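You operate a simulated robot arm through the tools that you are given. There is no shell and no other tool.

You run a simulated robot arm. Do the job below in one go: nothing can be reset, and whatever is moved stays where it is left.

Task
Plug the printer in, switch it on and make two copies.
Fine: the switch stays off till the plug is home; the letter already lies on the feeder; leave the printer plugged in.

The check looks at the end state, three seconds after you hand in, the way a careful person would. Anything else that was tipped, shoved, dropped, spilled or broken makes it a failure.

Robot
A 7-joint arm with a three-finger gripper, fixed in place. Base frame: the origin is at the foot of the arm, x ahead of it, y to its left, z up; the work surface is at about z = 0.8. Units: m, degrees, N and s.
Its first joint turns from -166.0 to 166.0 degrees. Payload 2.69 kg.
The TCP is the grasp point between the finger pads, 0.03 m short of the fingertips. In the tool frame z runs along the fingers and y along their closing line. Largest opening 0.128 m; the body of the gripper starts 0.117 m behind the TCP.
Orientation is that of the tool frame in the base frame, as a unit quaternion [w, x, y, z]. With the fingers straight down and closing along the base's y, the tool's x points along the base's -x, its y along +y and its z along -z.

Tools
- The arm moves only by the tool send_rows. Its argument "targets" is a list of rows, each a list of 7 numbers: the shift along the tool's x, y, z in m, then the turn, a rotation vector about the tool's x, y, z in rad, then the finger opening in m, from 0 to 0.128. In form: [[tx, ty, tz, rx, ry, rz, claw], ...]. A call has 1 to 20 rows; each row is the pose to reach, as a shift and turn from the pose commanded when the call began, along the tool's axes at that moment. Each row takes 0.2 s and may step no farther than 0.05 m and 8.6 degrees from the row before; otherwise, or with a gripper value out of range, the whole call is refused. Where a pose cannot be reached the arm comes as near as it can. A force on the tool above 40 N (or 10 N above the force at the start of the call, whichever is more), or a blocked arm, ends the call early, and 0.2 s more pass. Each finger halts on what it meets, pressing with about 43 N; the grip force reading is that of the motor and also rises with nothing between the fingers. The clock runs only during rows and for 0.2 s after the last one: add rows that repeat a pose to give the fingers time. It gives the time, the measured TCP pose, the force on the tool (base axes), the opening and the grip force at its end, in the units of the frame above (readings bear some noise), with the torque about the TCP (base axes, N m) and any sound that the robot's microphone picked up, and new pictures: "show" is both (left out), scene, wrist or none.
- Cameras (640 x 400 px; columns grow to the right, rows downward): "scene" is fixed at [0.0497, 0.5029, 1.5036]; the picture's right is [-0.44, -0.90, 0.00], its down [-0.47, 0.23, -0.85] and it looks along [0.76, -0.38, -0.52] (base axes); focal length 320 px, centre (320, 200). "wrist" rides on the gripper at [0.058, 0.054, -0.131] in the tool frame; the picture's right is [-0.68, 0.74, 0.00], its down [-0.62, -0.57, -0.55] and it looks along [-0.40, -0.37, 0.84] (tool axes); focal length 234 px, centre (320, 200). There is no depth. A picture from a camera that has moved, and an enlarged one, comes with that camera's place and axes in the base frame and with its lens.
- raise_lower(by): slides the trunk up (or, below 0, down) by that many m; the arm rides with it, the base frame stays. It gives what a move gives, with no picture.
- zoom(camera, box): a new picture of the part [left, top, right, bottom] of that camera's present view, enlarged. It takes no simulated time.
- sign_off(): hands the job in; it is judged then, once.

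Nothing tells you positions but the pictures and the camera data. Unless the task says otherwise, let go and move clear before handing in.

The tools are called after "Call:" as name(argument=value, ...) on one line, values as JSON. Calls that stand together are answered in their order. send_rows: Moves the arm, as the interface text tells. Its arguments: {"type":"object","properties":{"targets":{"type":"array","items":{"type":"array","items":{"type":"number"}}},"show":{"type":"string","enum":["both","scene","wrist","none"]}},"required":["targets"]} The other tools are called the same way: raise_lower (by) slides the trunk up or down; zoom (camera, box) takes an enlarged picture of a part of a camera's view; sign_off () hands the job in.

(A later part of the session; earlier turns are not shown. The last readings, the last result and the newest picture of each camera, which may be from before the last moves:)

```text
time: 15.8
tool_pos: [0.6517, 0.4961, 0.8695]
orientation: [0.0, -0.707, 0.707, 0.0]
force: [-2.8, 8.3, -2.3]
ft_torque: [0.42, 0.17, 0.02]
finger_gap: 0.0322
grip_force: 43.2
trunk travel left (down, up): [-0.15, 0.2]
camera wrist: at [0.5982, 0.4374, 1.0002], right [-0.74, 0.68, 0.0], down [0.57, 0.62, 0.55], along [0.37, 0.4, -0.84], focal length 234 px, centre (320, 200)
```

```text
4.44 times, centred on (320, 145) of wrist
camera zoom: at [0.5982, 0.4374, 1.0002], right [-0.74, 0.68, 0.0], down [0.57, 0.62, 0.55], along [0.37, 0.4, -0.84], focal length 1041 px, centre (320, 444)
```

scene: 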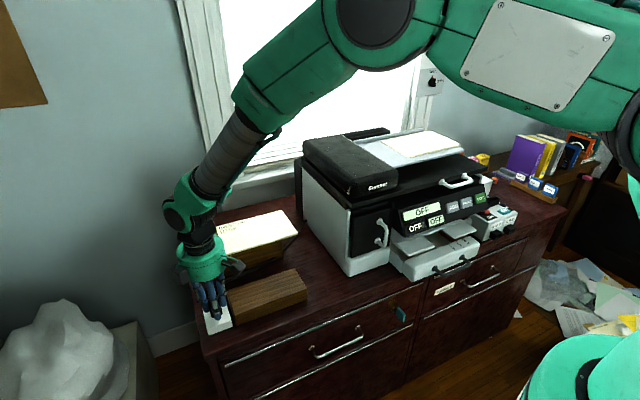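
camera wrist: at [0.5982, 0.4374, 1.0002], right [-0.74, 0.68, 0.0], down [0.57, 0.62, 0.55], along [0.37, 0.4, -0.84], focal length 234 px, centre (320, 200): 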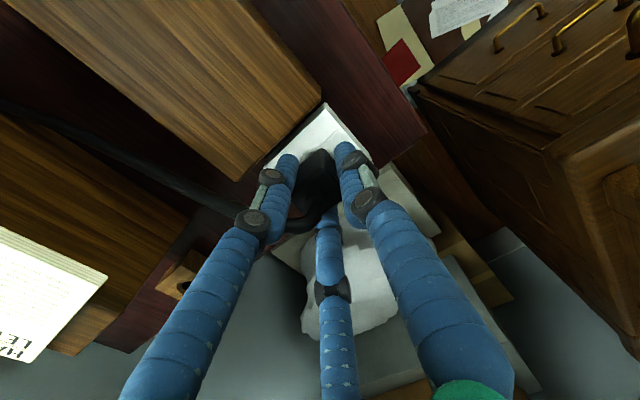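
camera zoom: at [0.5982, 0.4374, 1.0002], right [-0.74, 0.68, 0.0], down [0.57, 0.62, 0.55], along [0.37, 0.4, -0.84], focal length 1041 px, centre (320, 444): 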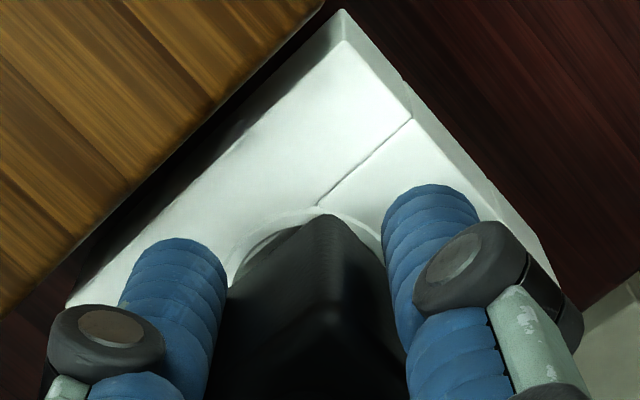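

The pin has entered, with a slight sideways load toward +y. I'll shift 1 mm to relieve it and keep pressing down gently.

Call:
send_rows(targets=[[-0.001, 0.0005, 0.0, 0, 0, 0, 0.0], [-0.0015, 0.0005, 0.002, 0, 0, 0, 0.0], [-0.0015, 0.0005, 0.004, 0, 0, 0, 0.0], [-0.0015, 0.0005, 0.006, 0, 0, 0, 0.0], [-0.0015, 0.0005, 0.006, 0, 0, 0, 0.0]], show="none")

Call:
zoom(camera="wrist", box=[270, 100, 370, 190])

Call:
zoom(camera="scene", box=[180, 250, 260, 340])

```text
time: 17.0
tool_pos: [0.6521, 0.4967, 0.8636]
orientation: [0.0, 0.708, -0.707, 0.0]
force: [0.6, -0.3, -1.0]
ft_torque: [0.0, 0.01, 0.04]
finger_gap: 0.0322
grip_force: 42.8
trunk travel left (down, up): [-0.15, 0.2]
```

```text
4.44 times, centred on (320, 145) of wrist
camera zoom: at [0.5988, 0.438, 0.9937], right [-0.74, 0.68, 0.0], down [0.57, 0.62, 0.55], along [0.37, 0.4, -0.84], focal length 1041 px, centre (320, 444)
```

zoom: 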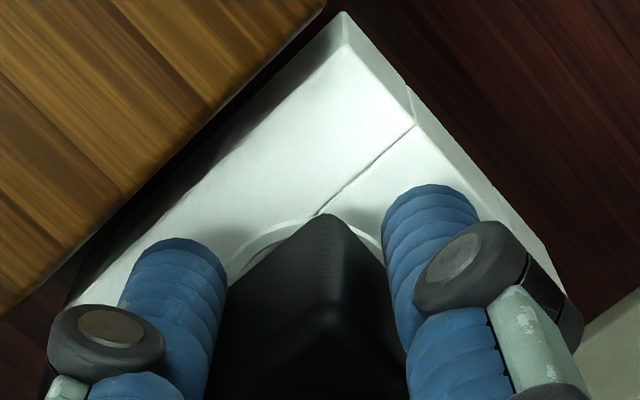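

```text
4.44 times, centred on (220, 295) of scene
camera zoom: at [0.0497, 0.5029, 1.5036], right [-0.44, -0.9, 0.0], down [-0.47, 0.23, -0.85], along [0.76, -0.38, -0.52], focal length 1420 px, centre (764, -222)
```

zoom: 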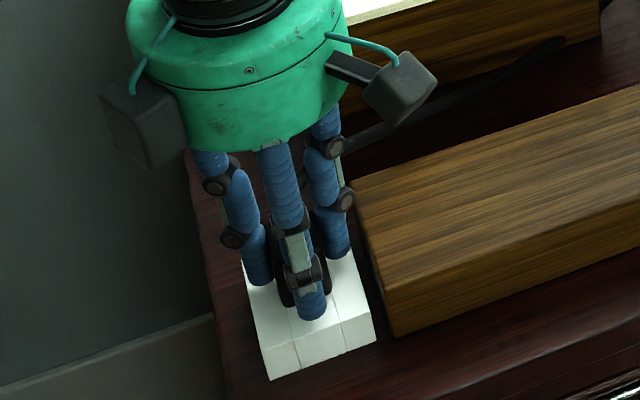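

Side load is gone. I'll press on down in small steps until it bottoms out.

Call:
send_rows(targets=[[0, 0, 0.001, 0, 0, 0, 0.0], [0, 0, 0.002, 0, 0, 0, 0.0], [0, 0, 0.003, 0, 0, 0, 0.0], [0, 0, 0.003, 0, 0, 0, 0.0]], show="none")

```text
time: 18.0
tool_pos: [0.6527, 0.4965, 0.8632]
orientation: [0.001, -0.707, 0.707, 0.001]
force: [1.1, -1.1, 20.7]
ft_torque: [-0.03, 0.25, 0.0]
finger_gap: 0.0321
grip_force: 43.3
trunk travel left (down, up): [-0.15, 0.2]
```

It has met about 20 N of resistance from below. I'll press a little harder to make sure it is fully home.

Call:
send_rows(targets=[[0, 0, 0.001, 0, 0, 0, 0.0], [0, 0, 0.002, 0, 0, 0, 0.0], [0, 0, 0.0025, 0, 0, 0, 0.0], [0, 0, 0.0025, 0, 0, 0, 0.0]], show="both")

Call:
zoom(camera="wrist", box=[270, 100, 370, 190])

Call:
zoom(camera="scene", box=[390, 185, 490, 247])

```text
time: 18.9
tool_pos: [0.6515, 0.4972, 0.8638]
orientation: [-0.002, 0.707, -0.707, 0.001]
force: [-10.1, -8.8, 16.1]
ft_torque: [-0.28, 0.36, 0.0]
finger_gap: 0.0322
grip_force: 42.6
trunk travel left (down, up): [-0.15, 0.2]
stopped in row 4: the force on the tool passed its limit at 40 N (the readings are from after the stop); the commanded pose is now the measured one
camera wrist: at [0.5985, 0.4381, 0.9922], right [-0.74, 0.68, 0.0], down [0.56, 0.61, 0.55], along [0.37, 0.41, -0.83], focal length 234 px, centre (320, 200)
```

scene: 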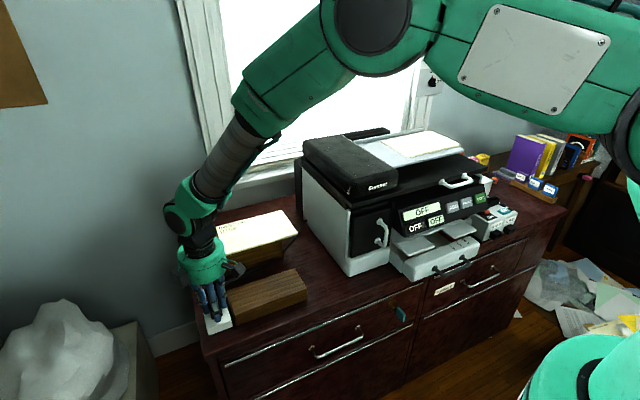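
wrist: 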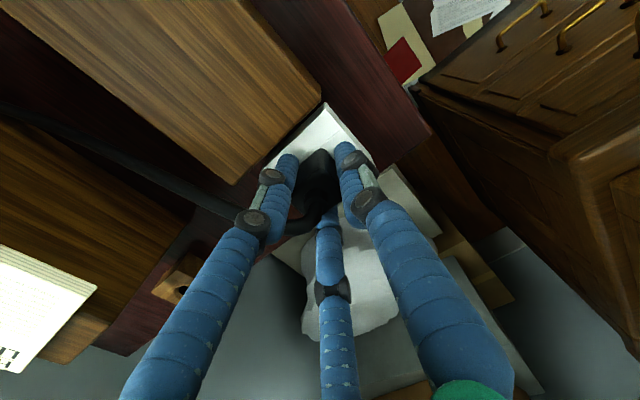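

```text
4.44 times, centred on (320, 145) of wrist
camera zoom: at [0.5985, 0.4381, 0.9922], right [-0.74, 0.68, 0.0], down [0.56, 0.61, 0.55], along [0.37, 0.41, -0.83], focal length 1041 px, centre (320, 444)
```

zoom: 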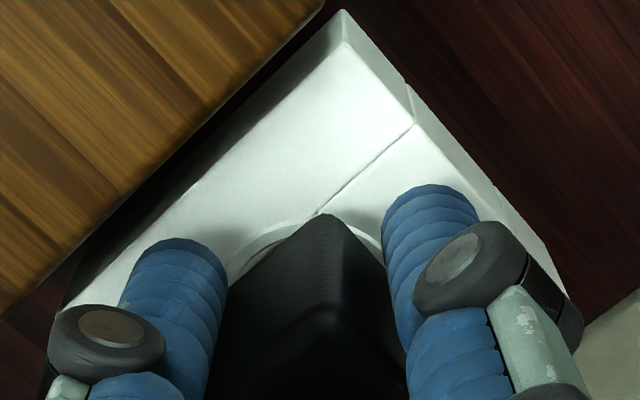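

```text
6.40 times, centred on (440, 216) of scene
camera zoom: at [0.0497, 0.5029, 1.5036], right [-0.44, -0.9, 0.0], down [-0.47, 0.23, -0.85], along [0.76, -0.38, -0.52], focal length 2045 px, centre (-448, 98)
```

zoom: 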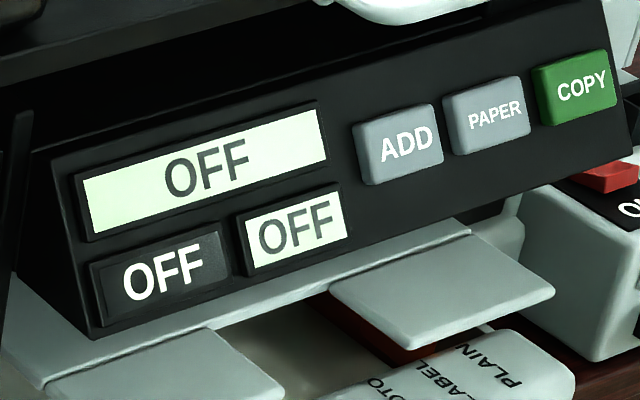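

It has bottomed out, so the plug is home. I'll release it and rise straight up to check.

Call:
send_rows(targets=[[0, 0, 0, 0, 0, 0, 0.04], [0, 0, 0, 0, 0, 0, 0.065], [0, 0, 0, 0, 0, 0, 0.065], [0, 0, -0.02, 0, 0, 0, 0.065], [0, 0, -0.05, 0, 0, 0, 0.065], [0, 0, -0.09, 0, 0, 0, 0.065], [0, 0, -0.13, 0, 0, 0, 0.065], [0, 0, -0.17, 0, 0, 0, 0.065], [0, 0, -0.17, 0, 0, 0, 0.065]])

Call:
zoom(camera="scene", box=[180, 230, 280, 340])

Call:
zoom(camera="wrist", box=[260, 60, 380, 180])

```text
time: 20.9
tool_pos: [0.6517, 0.4957, 1.0288]
orientation: [0.003, -0.707, 0.707, 0.0]
force: [0.2, -0.3, 0.9]
ft_torque: [0.03, -0.01, 0.03]
finger_gap: 0.0652
grip_force: 0.1
trunk travel left (down, up): [-0.15, 0.2]
camera wrist: at [0.5973, 0.4372, 1.1595], right [-0.74, 0.68, 0.0], down [0.56, 0.61, 0.55], along [0.37, 0.41, -0.83], focal length 234 px, centre (320, 200)
```

scene: 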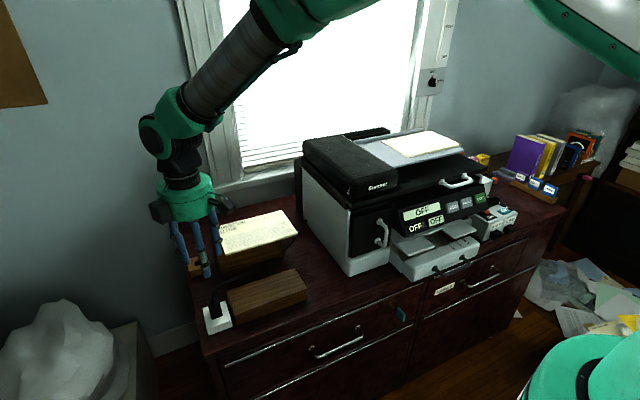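
wrist: 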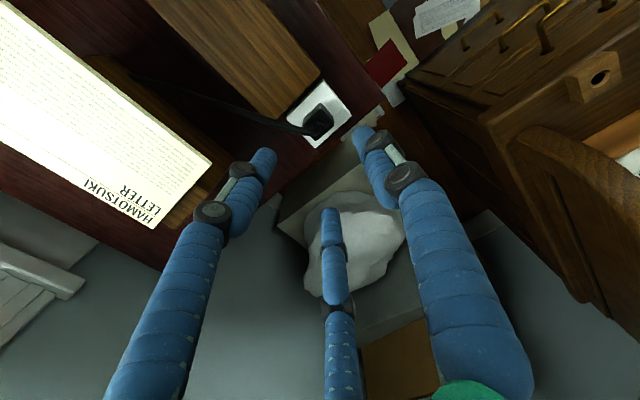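

```text
3.64 times, centred on (230, 285) of scene
camera zoom: at [0.0497, 0.5029, 1.5036], right [-0.44, -0.9, 0.0], down [-0.47, 0.23, -0.85], along [0.76, -0.38, -0.52], focal length 1162 px, centre (647, -109)
```

zoom: 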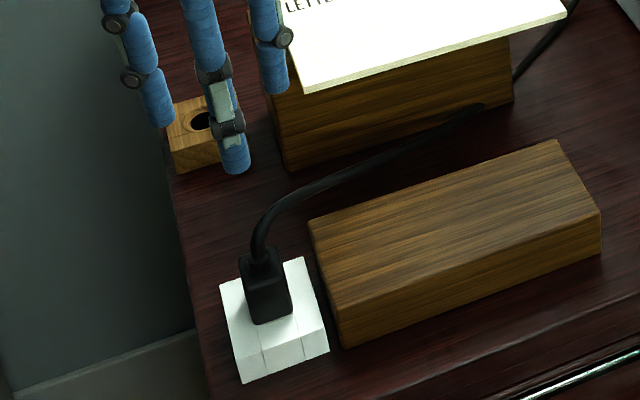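

```text
3.33 times, centred on (320, 120) of wrist
camera zoom: at [0.5973, 0.4372, 1.1595], right [-0.74, 0.68, 0.0], down [0.56, 0.61, 0.55], along [0.37, 0.41, -0.83], focal length 781 px, centre (320, 467)
```

zoom: 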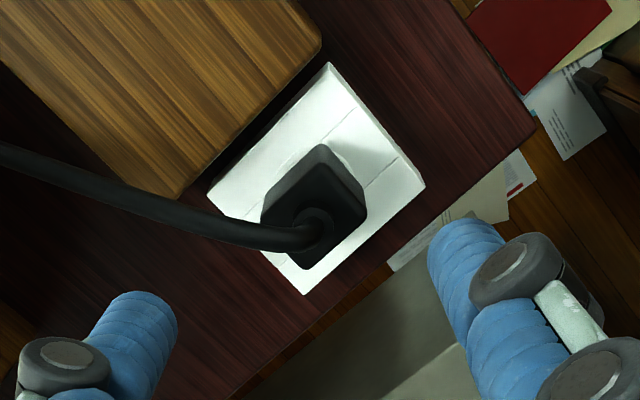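

The plug sits flush and square in the socket. Next I'll rise and carry the hand round to in front of the printer to see the panel closely.

Call:
send_rows(targets=[[0, 0, -0.045, 0, 0, 0, 0.065], [0, 0, -0.09, 0, 0, 0, 0.065], [0, 0, -0.135, 0, 0, 0, 0.065], [0.02, 0.01, -0.17, 0, 0, 0.14, 0.05], [0.065, 0.028, -0.17, 0, 0, 0.28, 0.03], [0.11, 0.046, -0.17, 0, 0, 0.42, 0.01], [0.155, 0.064, -0.17, 0, 0, 0.56, 0.0], [0.2, 0.082, -0.17, 0, 0, 0.7, 0.0], [0.245, 0.1, -0.17, 0, 0, 0.84, 0.0], [0.29, 0.118, -0.17, 0, 0, 0.98, 0.0], [0.335, 0.136, -0.17, 0, 0, 1.12, 0.0], [0.38, 0.154, -0.17, 0, 0, 1.26, 0.0], [0.42, 0.172, -0.17, 0, 0, 1.4, 0.0], [0.45, 0.2, -0.17, 0, 0, 1.5, 0.0], [0.46, 0.22, -0.17, 0, 0, 1.5708, 0.0], [0.46, 0.22, -0.17, 0, 0, 1.5708, 0.0]])

```text
time: 24.4
tool_pos: [0.4318, 0.038, 1.199]
orientation: [0.002, 0.0, 1.0, 0.001]
force: [0.3, 0.0, 0.9]
ft_torque: [0.02, -0.02, 0.0]
finger_gap: 0.002
grip_force: 31.1
trunk travel left (down, up): [-0.15, 0.2]
camera wrist: at [0.3728, 0.0906, 1.3294], right [0.68, 0.74, 0.0], down [0.61, -0.57, 0.55], along [0.41, -0.37, -0.84], focal length 234 px, centre (320, 200)
```

scene: 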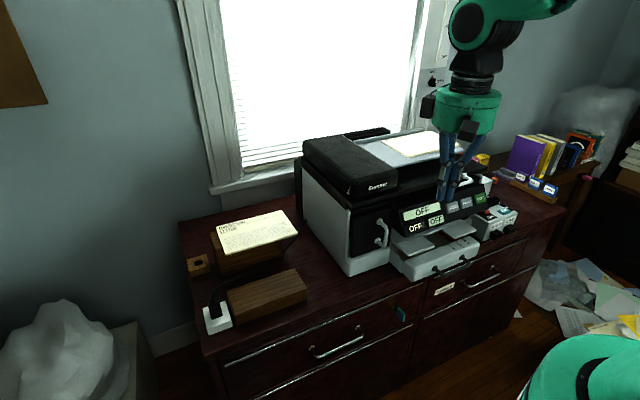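
wrist: 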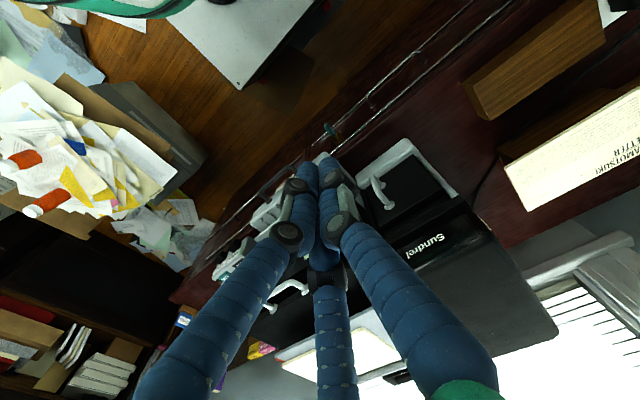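

The fingers hide the panel from here. The panel slopes at about 45°, so I'll tilt the hand 45° and hang back in front of it to view it face-on.

Call:
send_rows(targets=[[-0.011, -0.04, 0.018, 0, -0.131, 0, 0.0], [-0.022, -0.08, 0.036, 0, -0.262, 0, 0.0], [-0.034, -0.12, 0.054, 0, -0.393, 0, 0.0], [-0.045, -0.16, 0.072, 0, -0.524, 0, 0.0], [-0.057, -0.2, 0.09, 0, -0.654, 0, 0.0], [-0.068, -0.238, 0.108, 0, -0.785, 0, 0.0], [-0.068, -0.238, 0.108, 0, -0.785, 0, 0.0]])

Call:
zoom(camera="wrist", box=[180, 40, 460, 215])

```text
time: 25.9
tool_pos: [0.5024, -0.2027, 1.0892]
orientation: [0.384, 0.001, 0.923, 0.001]
force: [1.9, -0.6, -0.4]
ft_torque: [0.14, 0.06, 0.07]
finger_gap: 0.0023
grip_force: 30.9
trunk travel left (down, up): [-0.15, 0.2]
camera wrist: at [0.3696, -0.1496, 1.1394], right [0.48, 0.73, 0.48], down [0.05, -0.57, 0.82], along [0.88, -0.37, -0.3], focal length 234 px, centre (320, 200)
```

scene: 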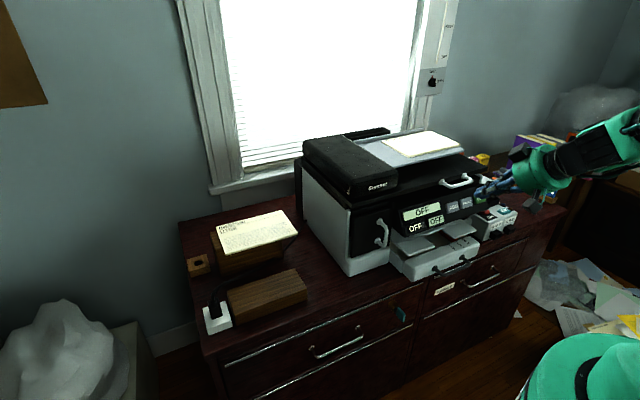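
wrist: 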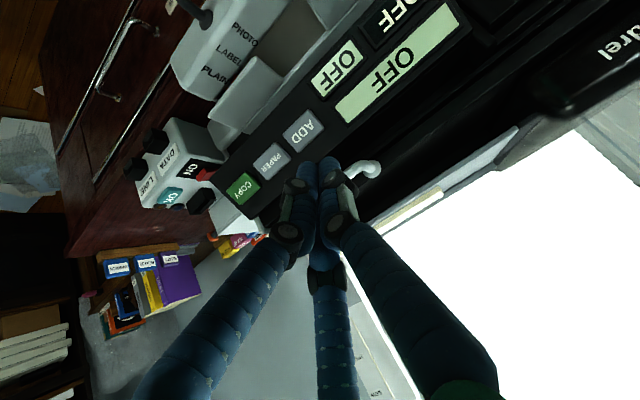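

```text
2.29 times, centred on (320, 128) of wrist
camera zoom: at [0.3696, -0.1496, 1.1394], right [0.48, 0.73, 0.48], down [0.05, -0.57, 0.82], along [0.88, -0.37, -0.3], focal length 535 px, centre (320, 366)
```

zoom: 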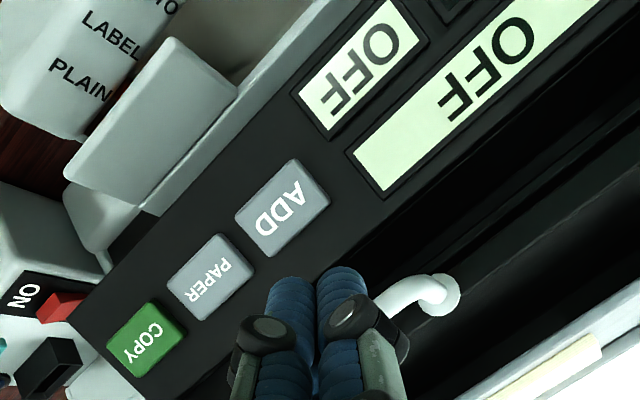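

I can read the panel now: COPY at about (0.585, -0.324, 0.99), PAPER and ADD next to it, and the black "OFF" key at about (0.586, -0.07, 0.96). I'll slide sideways to inspect the OFF key up close.

Call:
send_rows(targets=[[0, 0.045, 0, 0, 0, 0, 0.0], [0, 0.09, 0, 0, 0, 0, 0.0], [0, 0.13, 0, 0, 0, 0, 0.0], [0, 0.13, 0, 0, 0, 0, 0.0]], show="wrist")

Call:
zoom(camera="wrist", box=[220, 50, 400, 180])

Call:
zoom(camera="scene", box=[390, 195, 450, 245])

```text
time: 26.9
tool_pos: [0.4993, -0.0701, 1.0919]
orientation: [0.384, 0.001, 0.923, 0.001]
force: [0.7, -0.6, 0.0]
ft_torque: [-0.02, 0.0, 0.0]
finger_gap: 0.0021
grip_force: 31.3
trunk travel left (down, up): [-0.15, 0.2]
camera wrist: at [0.3648, -0.0162, 1.1419], right [0.48, 0.73, 0.48], down [0.04, -0.57, 0.82], along [0.88, -0.37, -0.3], focal length 234 px, centre (320, 200)
```

wrist: 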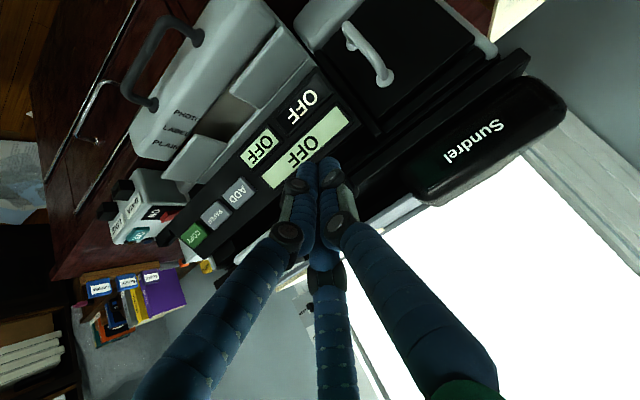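

```text
3.08 times, centred on (310, 115) of wrist
camera zoom: at [0.3648, -0.0162, 1.1419], right [0.48, 0.73, 0.48], down [0.04, -0.57, 0.82], along [0.88, -0.37, -0.3], focal length 720 px, centre (351, 462)
```

zoom: 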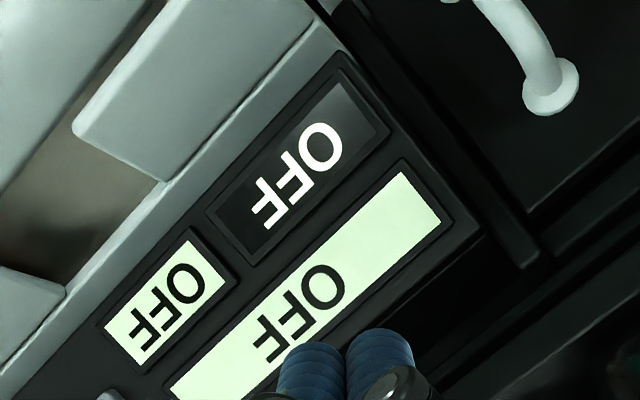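

```text
8.00 times, centred on (420, 220) of scene
camera zoom: at [0.0497, 0.5029, 1.5036], right [-0.44, -0.9, 0.0], down [-0.47, 0.23, -0.85], along [0.76, -0.38, -0.52], focal length 2556 px, centre (-480, 40)
```

zoom: 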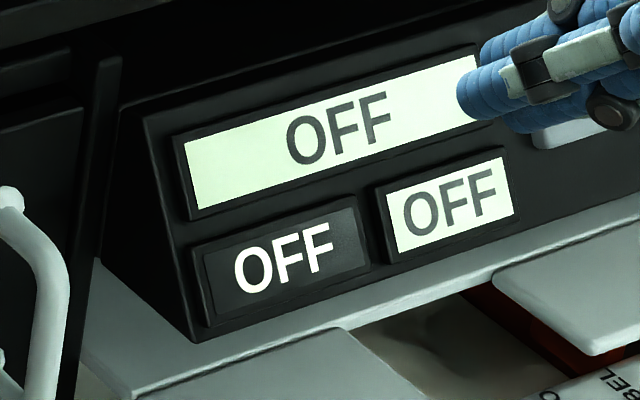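

The black "OFF" tile is framed like a display, so I'm not sure it is the switch. I'll look at the side box and the rest of the printer before deciding.

Call:
zoom(camera="wrist", box=[80, 140, 240, 270])

Call:
zoom(camera="scene", box=[440, 140, 530, 250])

Call:
zoom(camera="scene", box=[290, 120, 420, 280])

Call:
zoom(camera="wrist", box=[100, 0, 300, 160])

```text
3.08 times, centred on (160, 205) of wrist
camera zoom: at [0.3648, -0.0162, 1.1419], right [0.48, 0.73, 0.48], down [0.04, -0.57, 0.82], along [0.88, -0.37, -0.3], focal length 720 px, centre (812, 185)
```

zoom: 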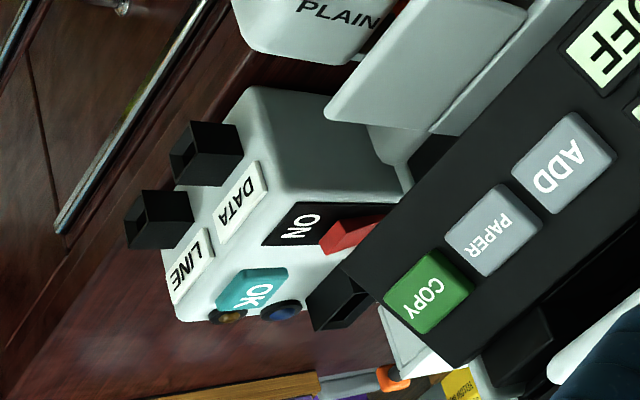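

```text
3.64 times, centred on (485, 195) of scene
camera zoom: at [0.0497, 0.5029, 1.5036], right [-0.44, -0.9, 0.0], down [-0.47, 0.23, -0.85], along [0.76, -0.38, -0.52], focal length 1162 px, centre (-280, 218)
```

zoom: 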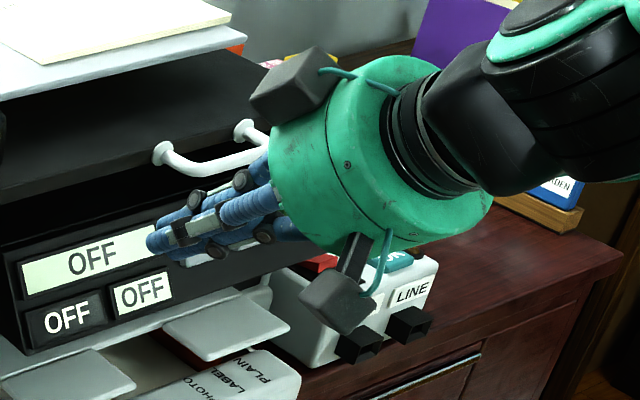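

```text
2.50 times, centred on (355, 200) of scene
camera zoom: at [0.0497, 0.5029, 1.5036], right [-0.44, -0.9, 0.0], down [-0.47, 0.23, -0.85], along [0.76, -0.38, -0.52], focal length 799 px, centre (232, 200)
```

zoom: 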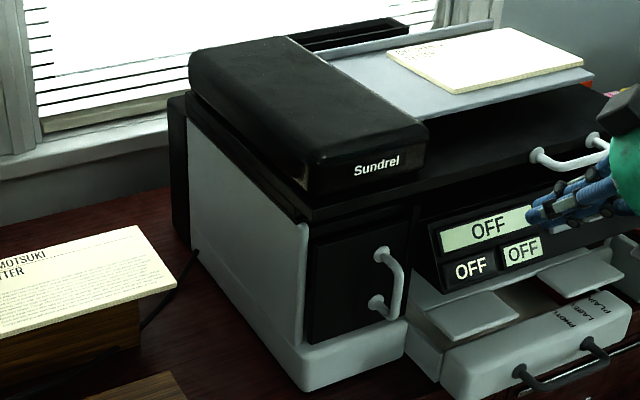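

```text
2.50 times, centred on (200, 80) of wrist
camera zoom: at [0.3648, -0.0162, 1.1419], right [0.48, 0.73, 0.48], down [0.04, -0.57, 0.82], along [0.88, -0.37, -0.3], focal length 585 px, centre (620, 500)
```

zoom: 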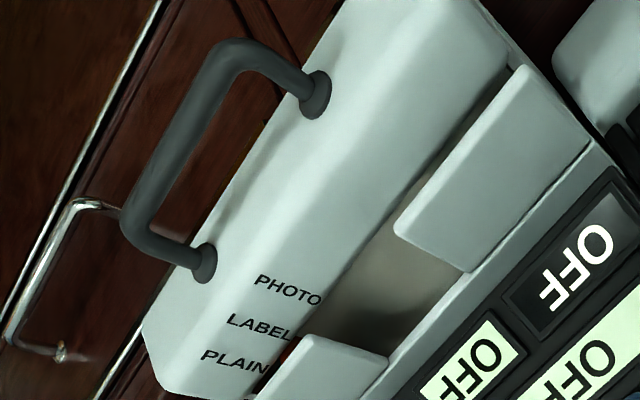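

The side box has a red slide on a black "ON" plate, DATA and LINE ports and an OK key. I need a closer look from above to tell which of these is the power switch.

Call:
send_rows(targets=[[-0.028, 0, -0.028, 0, 0, 0, 0.0], [-0.036, -0.04, -0.023, 0, 0.05, 0, 0.0], [-0.044, -0.08, -0.018, 0, 0.1, 0, 0.0], [-0.052, -0.12, -0.013, 0, 0.15, 0, 0.0], [-0.06, -0.16, -0.007, 0, 0.2, 0, 0.0], [-0.068, -0.2, -0.002, 0, 0.25, 0, 0.0], [-0.076, -0.24, 0.003, 0, 0.3, 0, 0.0], [-0.084, -0.28, 0.007, 0, 0.35, 0, 0.0], [-0.092, -0.32, 0.011, 0, 0.4, 0, 0.0], [-0.099, -0.36, 0.0145, 0, 0.436, 0, 0.0], [-0.099, -0.36, 0.0145, 0, 0.436, 0, 0.0]])

Call:
zoom(camera="wrist", box=[220, 40, 420, 180])

```text
time: 29.4
tool_pos: [0.5833, -0.4303, 1.1494]
orientation: [0.174, 0.0, 0.985, 0.002]
force: [-0.5, 0.1, -0.7]
ft_torque: [0.03, 0.04, -0.01]
finger_gap: 0.0019
grip_force: 31.6
trunk travel left (down, up): [-0.15, 0.2]
camera wrist: at [0.4823, -0.3771, 1.252], right [0.64, 0.74, 0.23], down [0.39, -0.57, 0.73], along [0.67, -0.37, -0.65], focal length 234 px, centre (320, 200)
```

scene: 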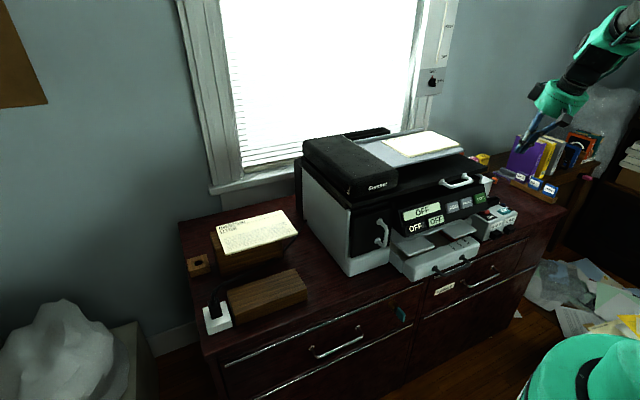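
wrist: 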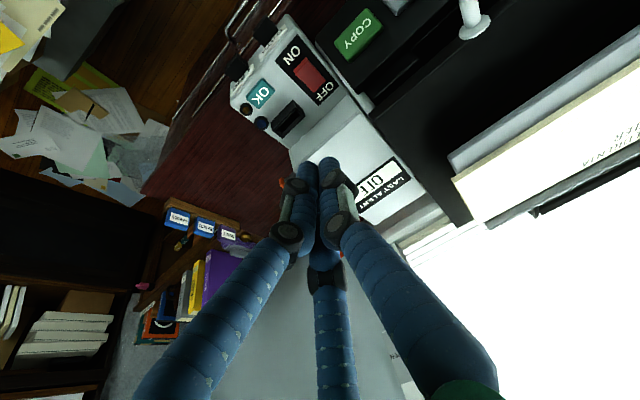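

```text
2.86 times, centred on (320, 110) of wrist
camera zoom: at [0.4823, -0.3771, 1.252], right [0.64, 0.74, 0.23], down [0.39, -0.57, 0.73], along [0.67, -0.37, -0.65], focal length 669 px, centre (320, 457)
```

zoom: 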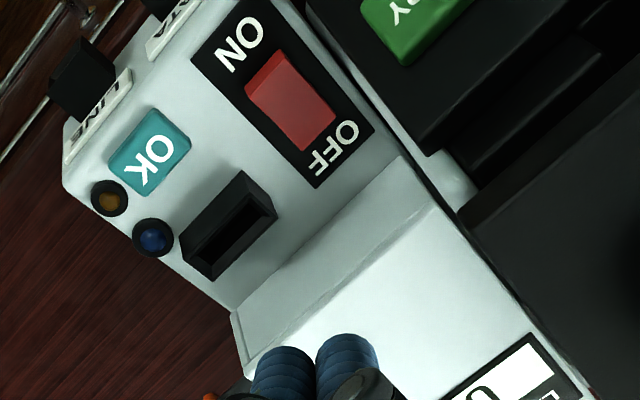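

Now I can read it: a red rocker with ON toward the front and OFF toward the back. Behind it there's another part with a "LAST ALERT" plate; I'll look at that and the right side of the printer.

Call:
send_rows(targets=[[0.0, -0.045, -0.01, 0, 0, 0, 0.0], [0.0, -0.09, -0.02, 0, 0, 0, 0.0], [0.0, -0.09, -0.03, 0, 0, 0.14, 0.0], [0.0, -0.09, -0.03, 0, 0, 0.28, 0.0], [0.0, -0.09, -0.03, 0, 0, 0.42, 0.0], [0.0, -0.09, -0.03, 0, 0, 0.56, 0.0], [0.0, -0.09, -0.03, 0, 0, 0.56, 0.0]], show="wrist")

```text
time: 30.9
tool_pos: [0.57, -0.5208, 1.1782]
orientation: [0.169, 0.273, 0.946, 0.049]
force: [-0.3, 0.2, -1.0]
ft_torque: [-0.05, 0.0, 0.0]
finger_gap: 0.0021
grip_force: 31.1
trunk travel left (down, up): [-0.15, 0.2]
camera wrist: at [0.5054, -0.4446, 1.2939], right [0.91, 0.26, 0.33], down [0.02, -0.81, 0.59], along [0.42, -0.53, -0.74], focal length 234 px, centre (320, 200)
```

wrist: 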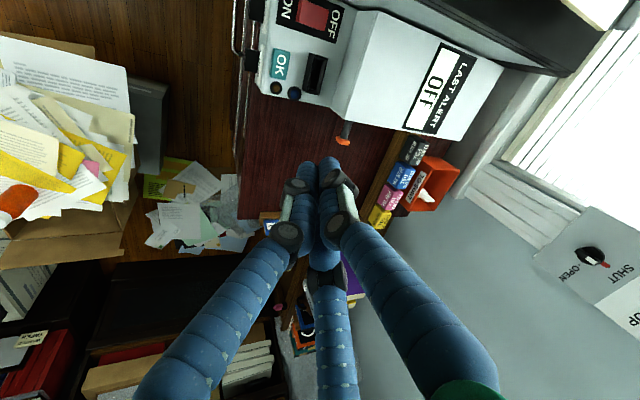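

Call:
zoom(camera="wrist", box=[230, 0, 530, 200])

Call:
zoom(camera="wrist", box=[230, 0, 350, 110])

Call:
zoom(camera="wrist", box=[320, 100, 480, 240])

```text
2.00 times, centred on (380, 100) of wrist
camera zoom: at [0.5054, -0.4446, 1.2939], right [0.91, 0.26, 0.33], down [0.02, -0.81, 0.59], along [0.42, -0.53, -0.74], focal length 468 px, centre (200, 400)
```

zoom: 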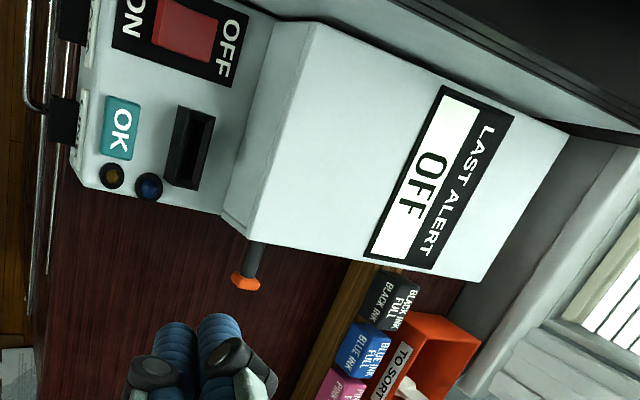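

```text
3.64 times, centred on (290, 55) of wrist
camera zoom: at [0.5054, -0.4446, 1.2939], right [0.91, 0.26, 0.33], down [0.02, -0.81, 0.59], along [0.42, -0.53, -0.74], focal length 852 px, centre (429, 727)
```

zoom: 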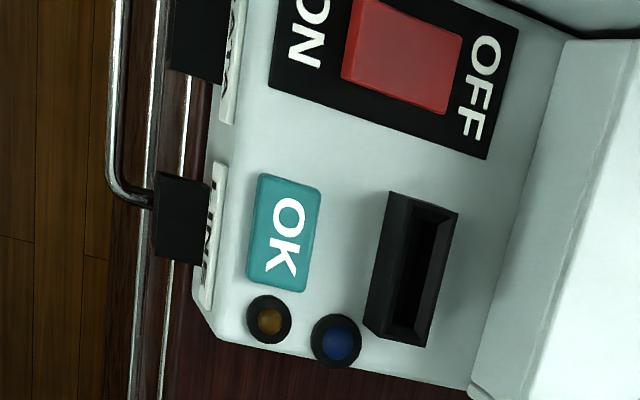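

```text
2.86 times, centred on (400, 170) of wrist
camera zoom: at [0.5054, -0.4446, 1.2939], right [0.91, 0.26, 0.33], down [0.02, -0.81, 0.59], along [0.42, -0.53, -0.74], focal length 669 px, centre (91, 286)
```

zoom: 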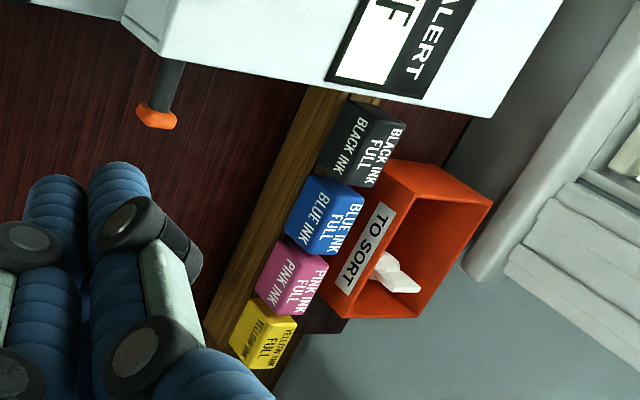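

The "LAST ALERT" display also reads OFF and sits on the printer's own side, so the red rocker (ON front, OFF rear) is the printer's power switch, centred near (0.631, -0.411, 0.89). I'll bring the hand over it, leaning back, for a close look.

Call:
send_rows(targets=[[0.0186, 0.0141, 0.0304, 0, 0, -0.112, 0.0], [0.0372, 0.0282, 0.0608, 0, 0, -0.224, 0.0], [0.0558, 0.0422, 0.0912, 0, 0, -0.336, 0.0], [0.0744, 0.0563, 0.1216, 0, 0, -0.448, 0.0], [0.093, 0.0704, 0.152, 0, 0, -0.56, 0.0], [0.093, 0.0704, 0.152, 0, 0, -0.56, 0.0]])

Call:
zoom(camera="wrist", box=[230, 50, 410, 180])

```text
time: 32.4
tool_pos: [0.5839, -0.4103, 1.0208]
orientation: [0.174, 0.0, 0.985, 0.001]
force: [1.2, 0.1, -0.1]
ft_torque: [0.0, 0.02, -0.04]
finger_gap: 0.0021
grip_force: 31.2
trunk travel left (down, up): [-0.15, 0.2]
camera wrist: at [0.4846, -0.3576, 1.1227], right [0.64, 0.74, 0.23], down [0.39, -0.57, 0.73], along [0.67, -0.37, -0.65], focal length 234 px, centre (320, 200)
```

scene: 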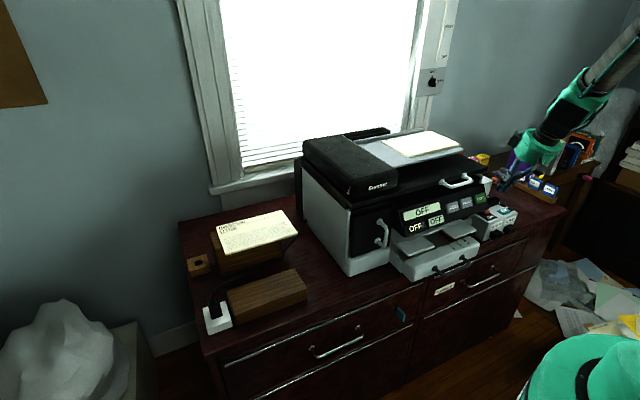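
wrist: 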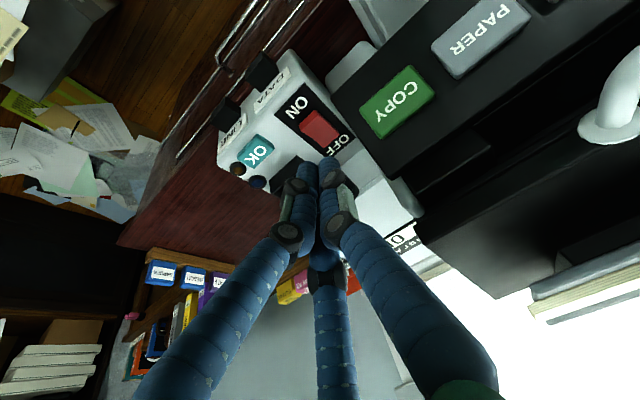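

```text
3.08 times, centred on (320, 115) of wrist
camera zoom: at [0.4846, -0.3576, 1.1227], right [0.64, 0.74, 0.23], down [0.39, -0.57, 0.73], along [0.67, -0.37, -0.65], focal length 720 px, centre (320, 462)
```

zoom: 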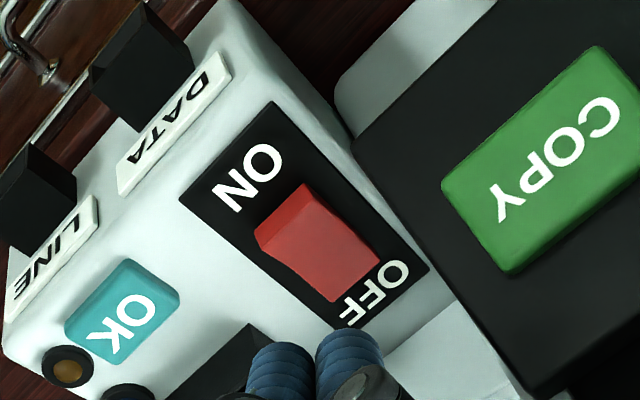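

The rocker's front (ON) end is raised, so the switch is off. I'll come down to just above that end.

Call:
send_rows(targets=[[-0.0015, 0, 0.035, 0, 0, 0, 0.0], [-0.0034, 0, 0.07, 0, 0, 0, 0.0], [-0.0034, 0, 0.07, 0, 0, 0, 0.0]])

Call:
zoom(camera="wrist", box=[240, 100, 400, 220])

Call:
zoom(camera="scene", box=[450, 150, 550, 250])

```text
time: 33.1
tool_pos: [0.6133, -0.4128, 0.9549]
orientation: [0.175, 0.001, 0.985, 0.001]
force: [0.5, -0.5, -0.3]
ft_torque: [0.03, 0.06, 0.05]
finger_gap: 0.0021
grip_force: 31.4
trunk travel left (down, up): [-0.15, 0.2]
camera wrist: at [0.5132, -0.3597, 1.0578], right [0.64, 0.74, 0.23], down [0.39, -0.57, 0.73], along [0.67, -0.37, -0.65], focal length 234 px, centre (320, 200)
```

scene: 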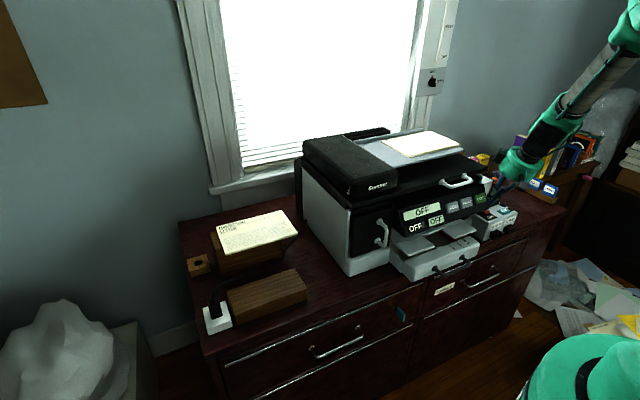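
wrist: 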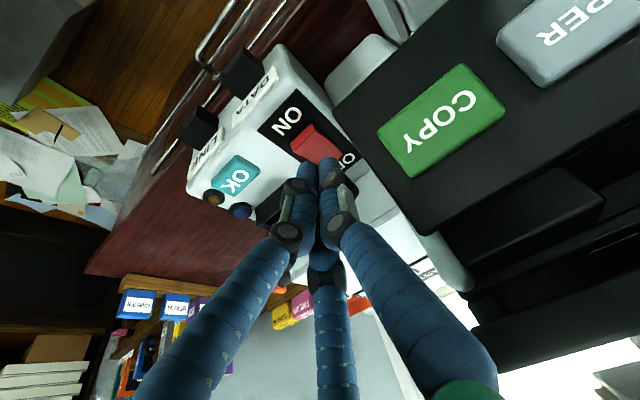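

```text
3.33 times, centred on (320, 160) of wrist
camera zoom: at [0.5132, -0.3597, 1.0578], right [0.64, 0.74, 0.23], down [0.39, -0.57, 0.73], along [0.67, -0.37, -0.65], focal length 781 px, centre (320, 333)
```

zoom: 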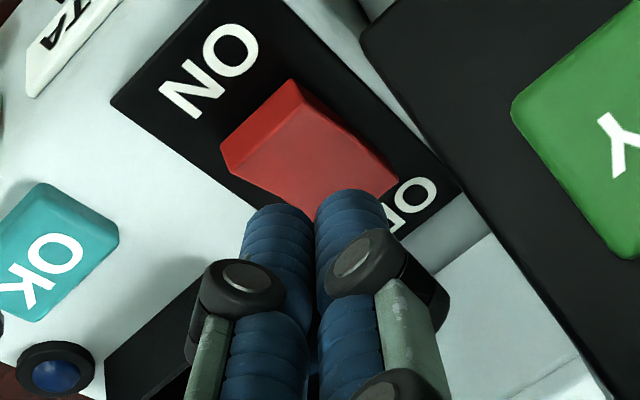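

```text
4.00 times, centred on (500, 200) of scene
camera zoom: at [0.0497, 0.5029, 1.5036], right [-0.44, -0.9, 0.0], down [-0.47, 0.23, -0.85], along [0.76, -0.38, -0.52], focal length 1278 px, centre (-400, 200)
```

zoom: 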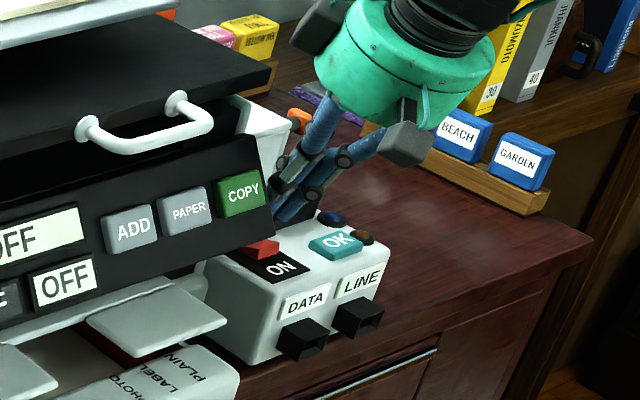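

The fingertip is over the ON end. I'll press straight down gently.

Call:
send_rows(targets=[[0.0023, 0.001, 0.0151, 0, 0, 0, 0.0], [0.0047, 0.001, 0.0217, 0, 0, 0, 0.0], [0.0061, 0.001, 0.0254, 0, 0, 0, 0.0], [0.0075, 0.001, 0.0292, 0, 0, 0, 0.0], [0.0085, 0.001, 0.032, 0, 0, 0, 0.0], [0.0095, 0.001, 0.0348, 0, 0, 0, 0.0]])

Call:
zoom(camera="wrist", box=[240, 100, 400, 220])

Call:
zoom(camera="scene", box=[390, 160, 540, 260])

```text
time: 34.5
tool_pos: [0.6137, -0.4092, 0.9243]
orientation: [0.176, 0.0, 0.984, 0.0]
force: [-12.8, 7.4, 26.1]
ft_torque: [0.02, 0.51, -0.25]
finger_gap: 0.002
grip_force: 31.6
trunk travel left (down, up): [-0.15, 0.2]
camera wrist: at [0.5137, -0.3571, 1.026], right [0.63, 0.74, 0.24], down [0.39, -0.57, 0.73], along [0.67, -0.37, -0.64], focal length 234 px, centre (320, 200)
```

scene: 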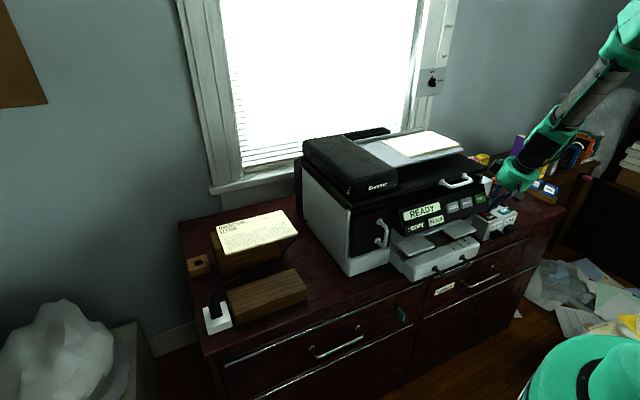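
wrist: 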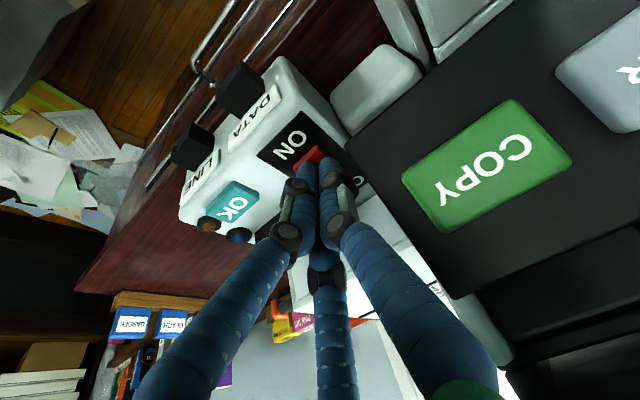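

```text
3.33 times, centred on (320, 160) of wrist
camera zoom: at [0.5137, -0.3571, 1.026], right [0.63, 0.74, 0.24], down [0.39, -0.57, 0.73], along [0.67, -0.37, -0.64], focal length 781 px, centre (320, 333)
```

zoom: 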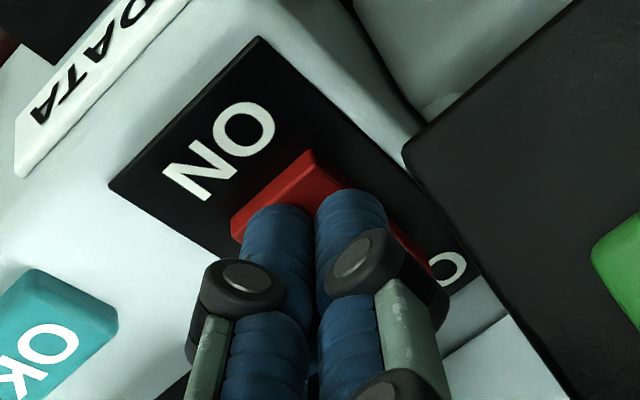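

```text
4.00 times, centred on (465, 210) of scene
camera zoom: at [0.0497, 0.5029, 1.5036], right [-0.44, -0.9, 0.0], down [-0.47, 0.23, -0.85], along [0.76, -0.38, -0.52], focal length 1278 px, centre (-260, 160)
```

zoom: 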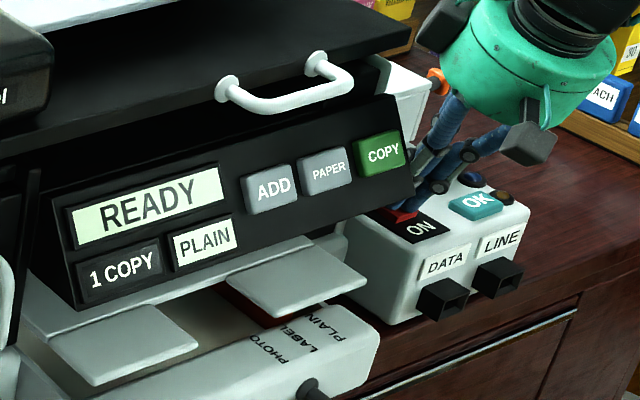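

The printer has come on: the display says READY, "1 COPY", "PLAIN". I'll lift off the rocker, then use ADD once to reach two copies before pressing COPY.

Call:
send_rows(targets=[[-0.0034, 0, -0.0094, 0, 0, 0, 0.0], [-0.0137, 0, -0.0376, 0, 0, 0, 0.0], [-0.026, 0, -0.075, 0, 0, 0, 0.0], [-0.035, 0, -0.115, 0, 0, 0, 0.0], [-0.035, 0, -0.145, 0, 0, 0, 0.0], [-0.035, 0, -0.145, 0, 0, 0, 0.0]])

Call:
zoom(camera="wrist", box=[220, 50, 420, 190])

Call:
zoom(camera="scene", box=[390, 180, 530, 260])

```text
time: 36.0
tool_pos: [0.5975, -0.4091, 1.0699]
orientation: [0.176, 0.001, 0.984, 0.001]
force: [0.5, 0.4, 0.3]
ft_torque: [-0.03, 0.01, 0.0]
finger_gap: 0.0021
grip_force: 31.7
trunk travel left (down, up): [-0.15, 0.2]
camera wrist: at [0.4979, -0.356, 1.1721], right [0.64, 0.74, 0.23], down [0.39, -0.57, 0.73], along [0.67, -0.37, -0.65], focal length 234 px, centre (320, 200)
```

scene: 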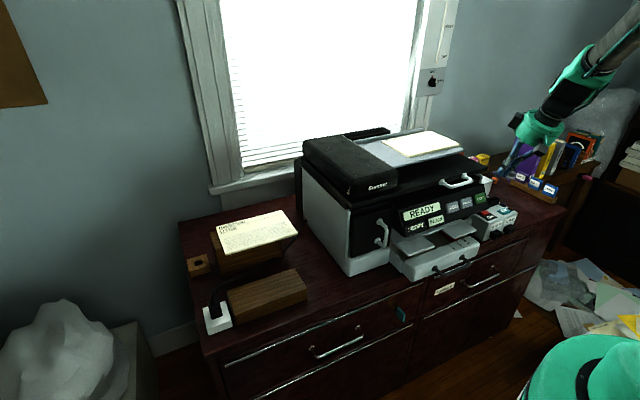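
wrist: 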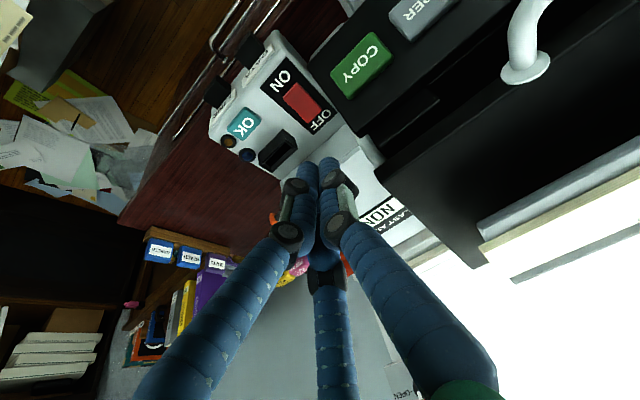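

```text
2.86 times, centred on (320, 120) of wrist
camera zoom: at [0.4979, -0.356, 1.1721], right [0.64, 0.74, 0.23], down [0.39, -0.57, 0.73], along [0.67, -0.37, -0.65], focal length 669 px, centre (320, 429)
```

zoom: 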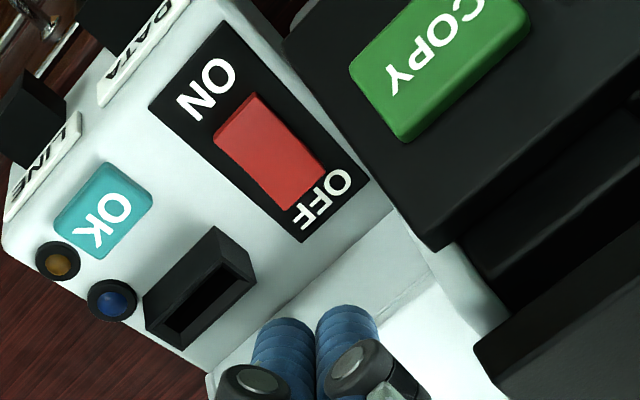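

```text
4.57 times, centred on (460, 220) of scene
camera zoom: at [0.0497, 0.5029, 1.5036], right [-0.44, -0.9, 0.0], down [-0.47, 0.23, -0.85], along [0.76, -0.38, -0.52], focal length 1461 px, centre (-320, 109)
```

zoom: 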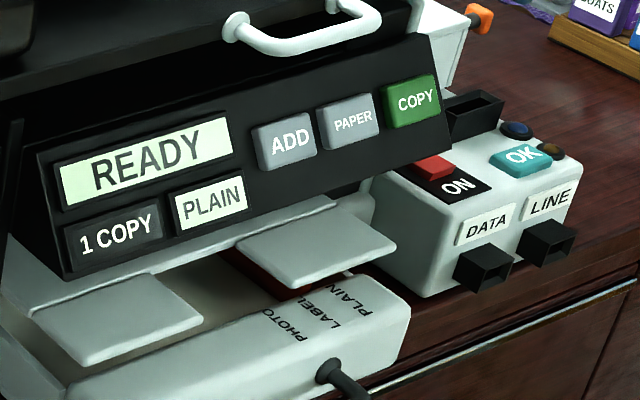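

The rocker has latched ON and LAST ALERT reads NONE. I'll back away from the switch and line up in front of the ADD key.

Call:
send_rows(targets=[[0.028, 0, -0.018, 0, -0.05, 0, 0.0], [0.056, 0, -0.036, 0, -0.1, 0, 0.0], [0.0845, 0, -0.0526, 0, -0.15, 0, 0.0], [0.0855, 0.04, -0.0498, 0, -0.21, 0, 0.0], [0.0866, 0.08, -0.047, 0, -0.27, 0, 0.0], [0.0876, 0.12, -0.0441, 0, -0.33, 0, 0.0], [0.0887, 0.16, -0.0413, 0, -0.39, 0, 0.0], [0.0897, 0.194, -0.0385, 0, -0.431, 0, 0.0], [0.0897, 0.194, -0.0385, 0, -0.431, 0, 0.0]], show="wrist")

Call:
zoom(camera="wrist", box=[180, 20, 420, 190])

```text
time: 38.0
tool_pos: [0.501, -0.2168, 1.0755]
orientation: [0.382, 0.001, 0.924, -0.001]
force: [0.3, 0.2, 0.0]
ft_torque: [0.0, -0.01, -0.04]
finger_gap: 0.0023
grip_force: 31.5
trunk travel left (down, up): [-0.15, 0.2]
camera wrist: at [0.3667, -0.1637, 1.1257], right [0.48, 0.74, 0.48], down [0.05, -0.57, 0.82], along [0.88, -0.37, -0.31], focal length 234 px, centre (320, 200)
```

wrist: 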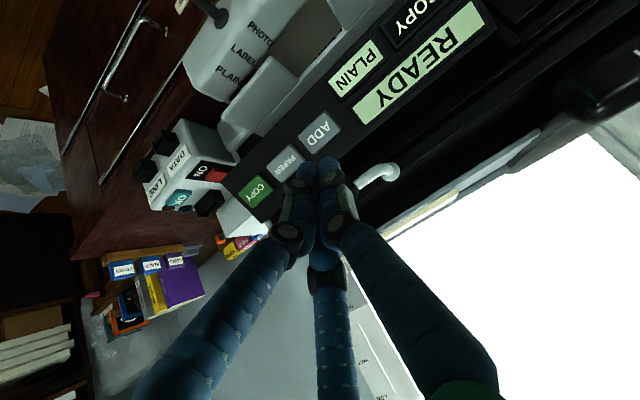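

```text
2.35 times, centred on (300, 105) of wrist
camera zoom: at [0.3667, -0.1637, 1.1257], right [0.48, 0.74, 0.48], down [0.05, -0.57, 0.82], along [0.88, -0.37, -0.31], focal length 551 px, centre (367, 424)
```

zoom: 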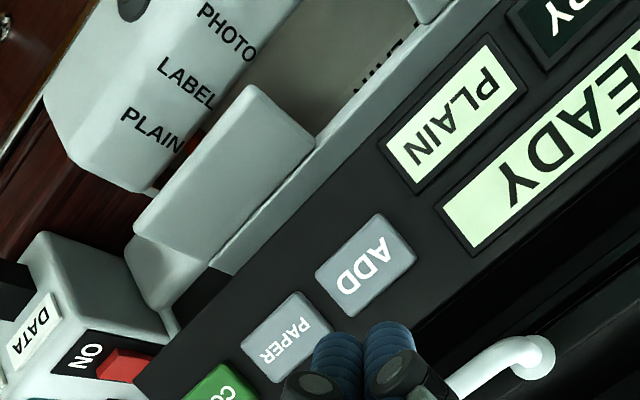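

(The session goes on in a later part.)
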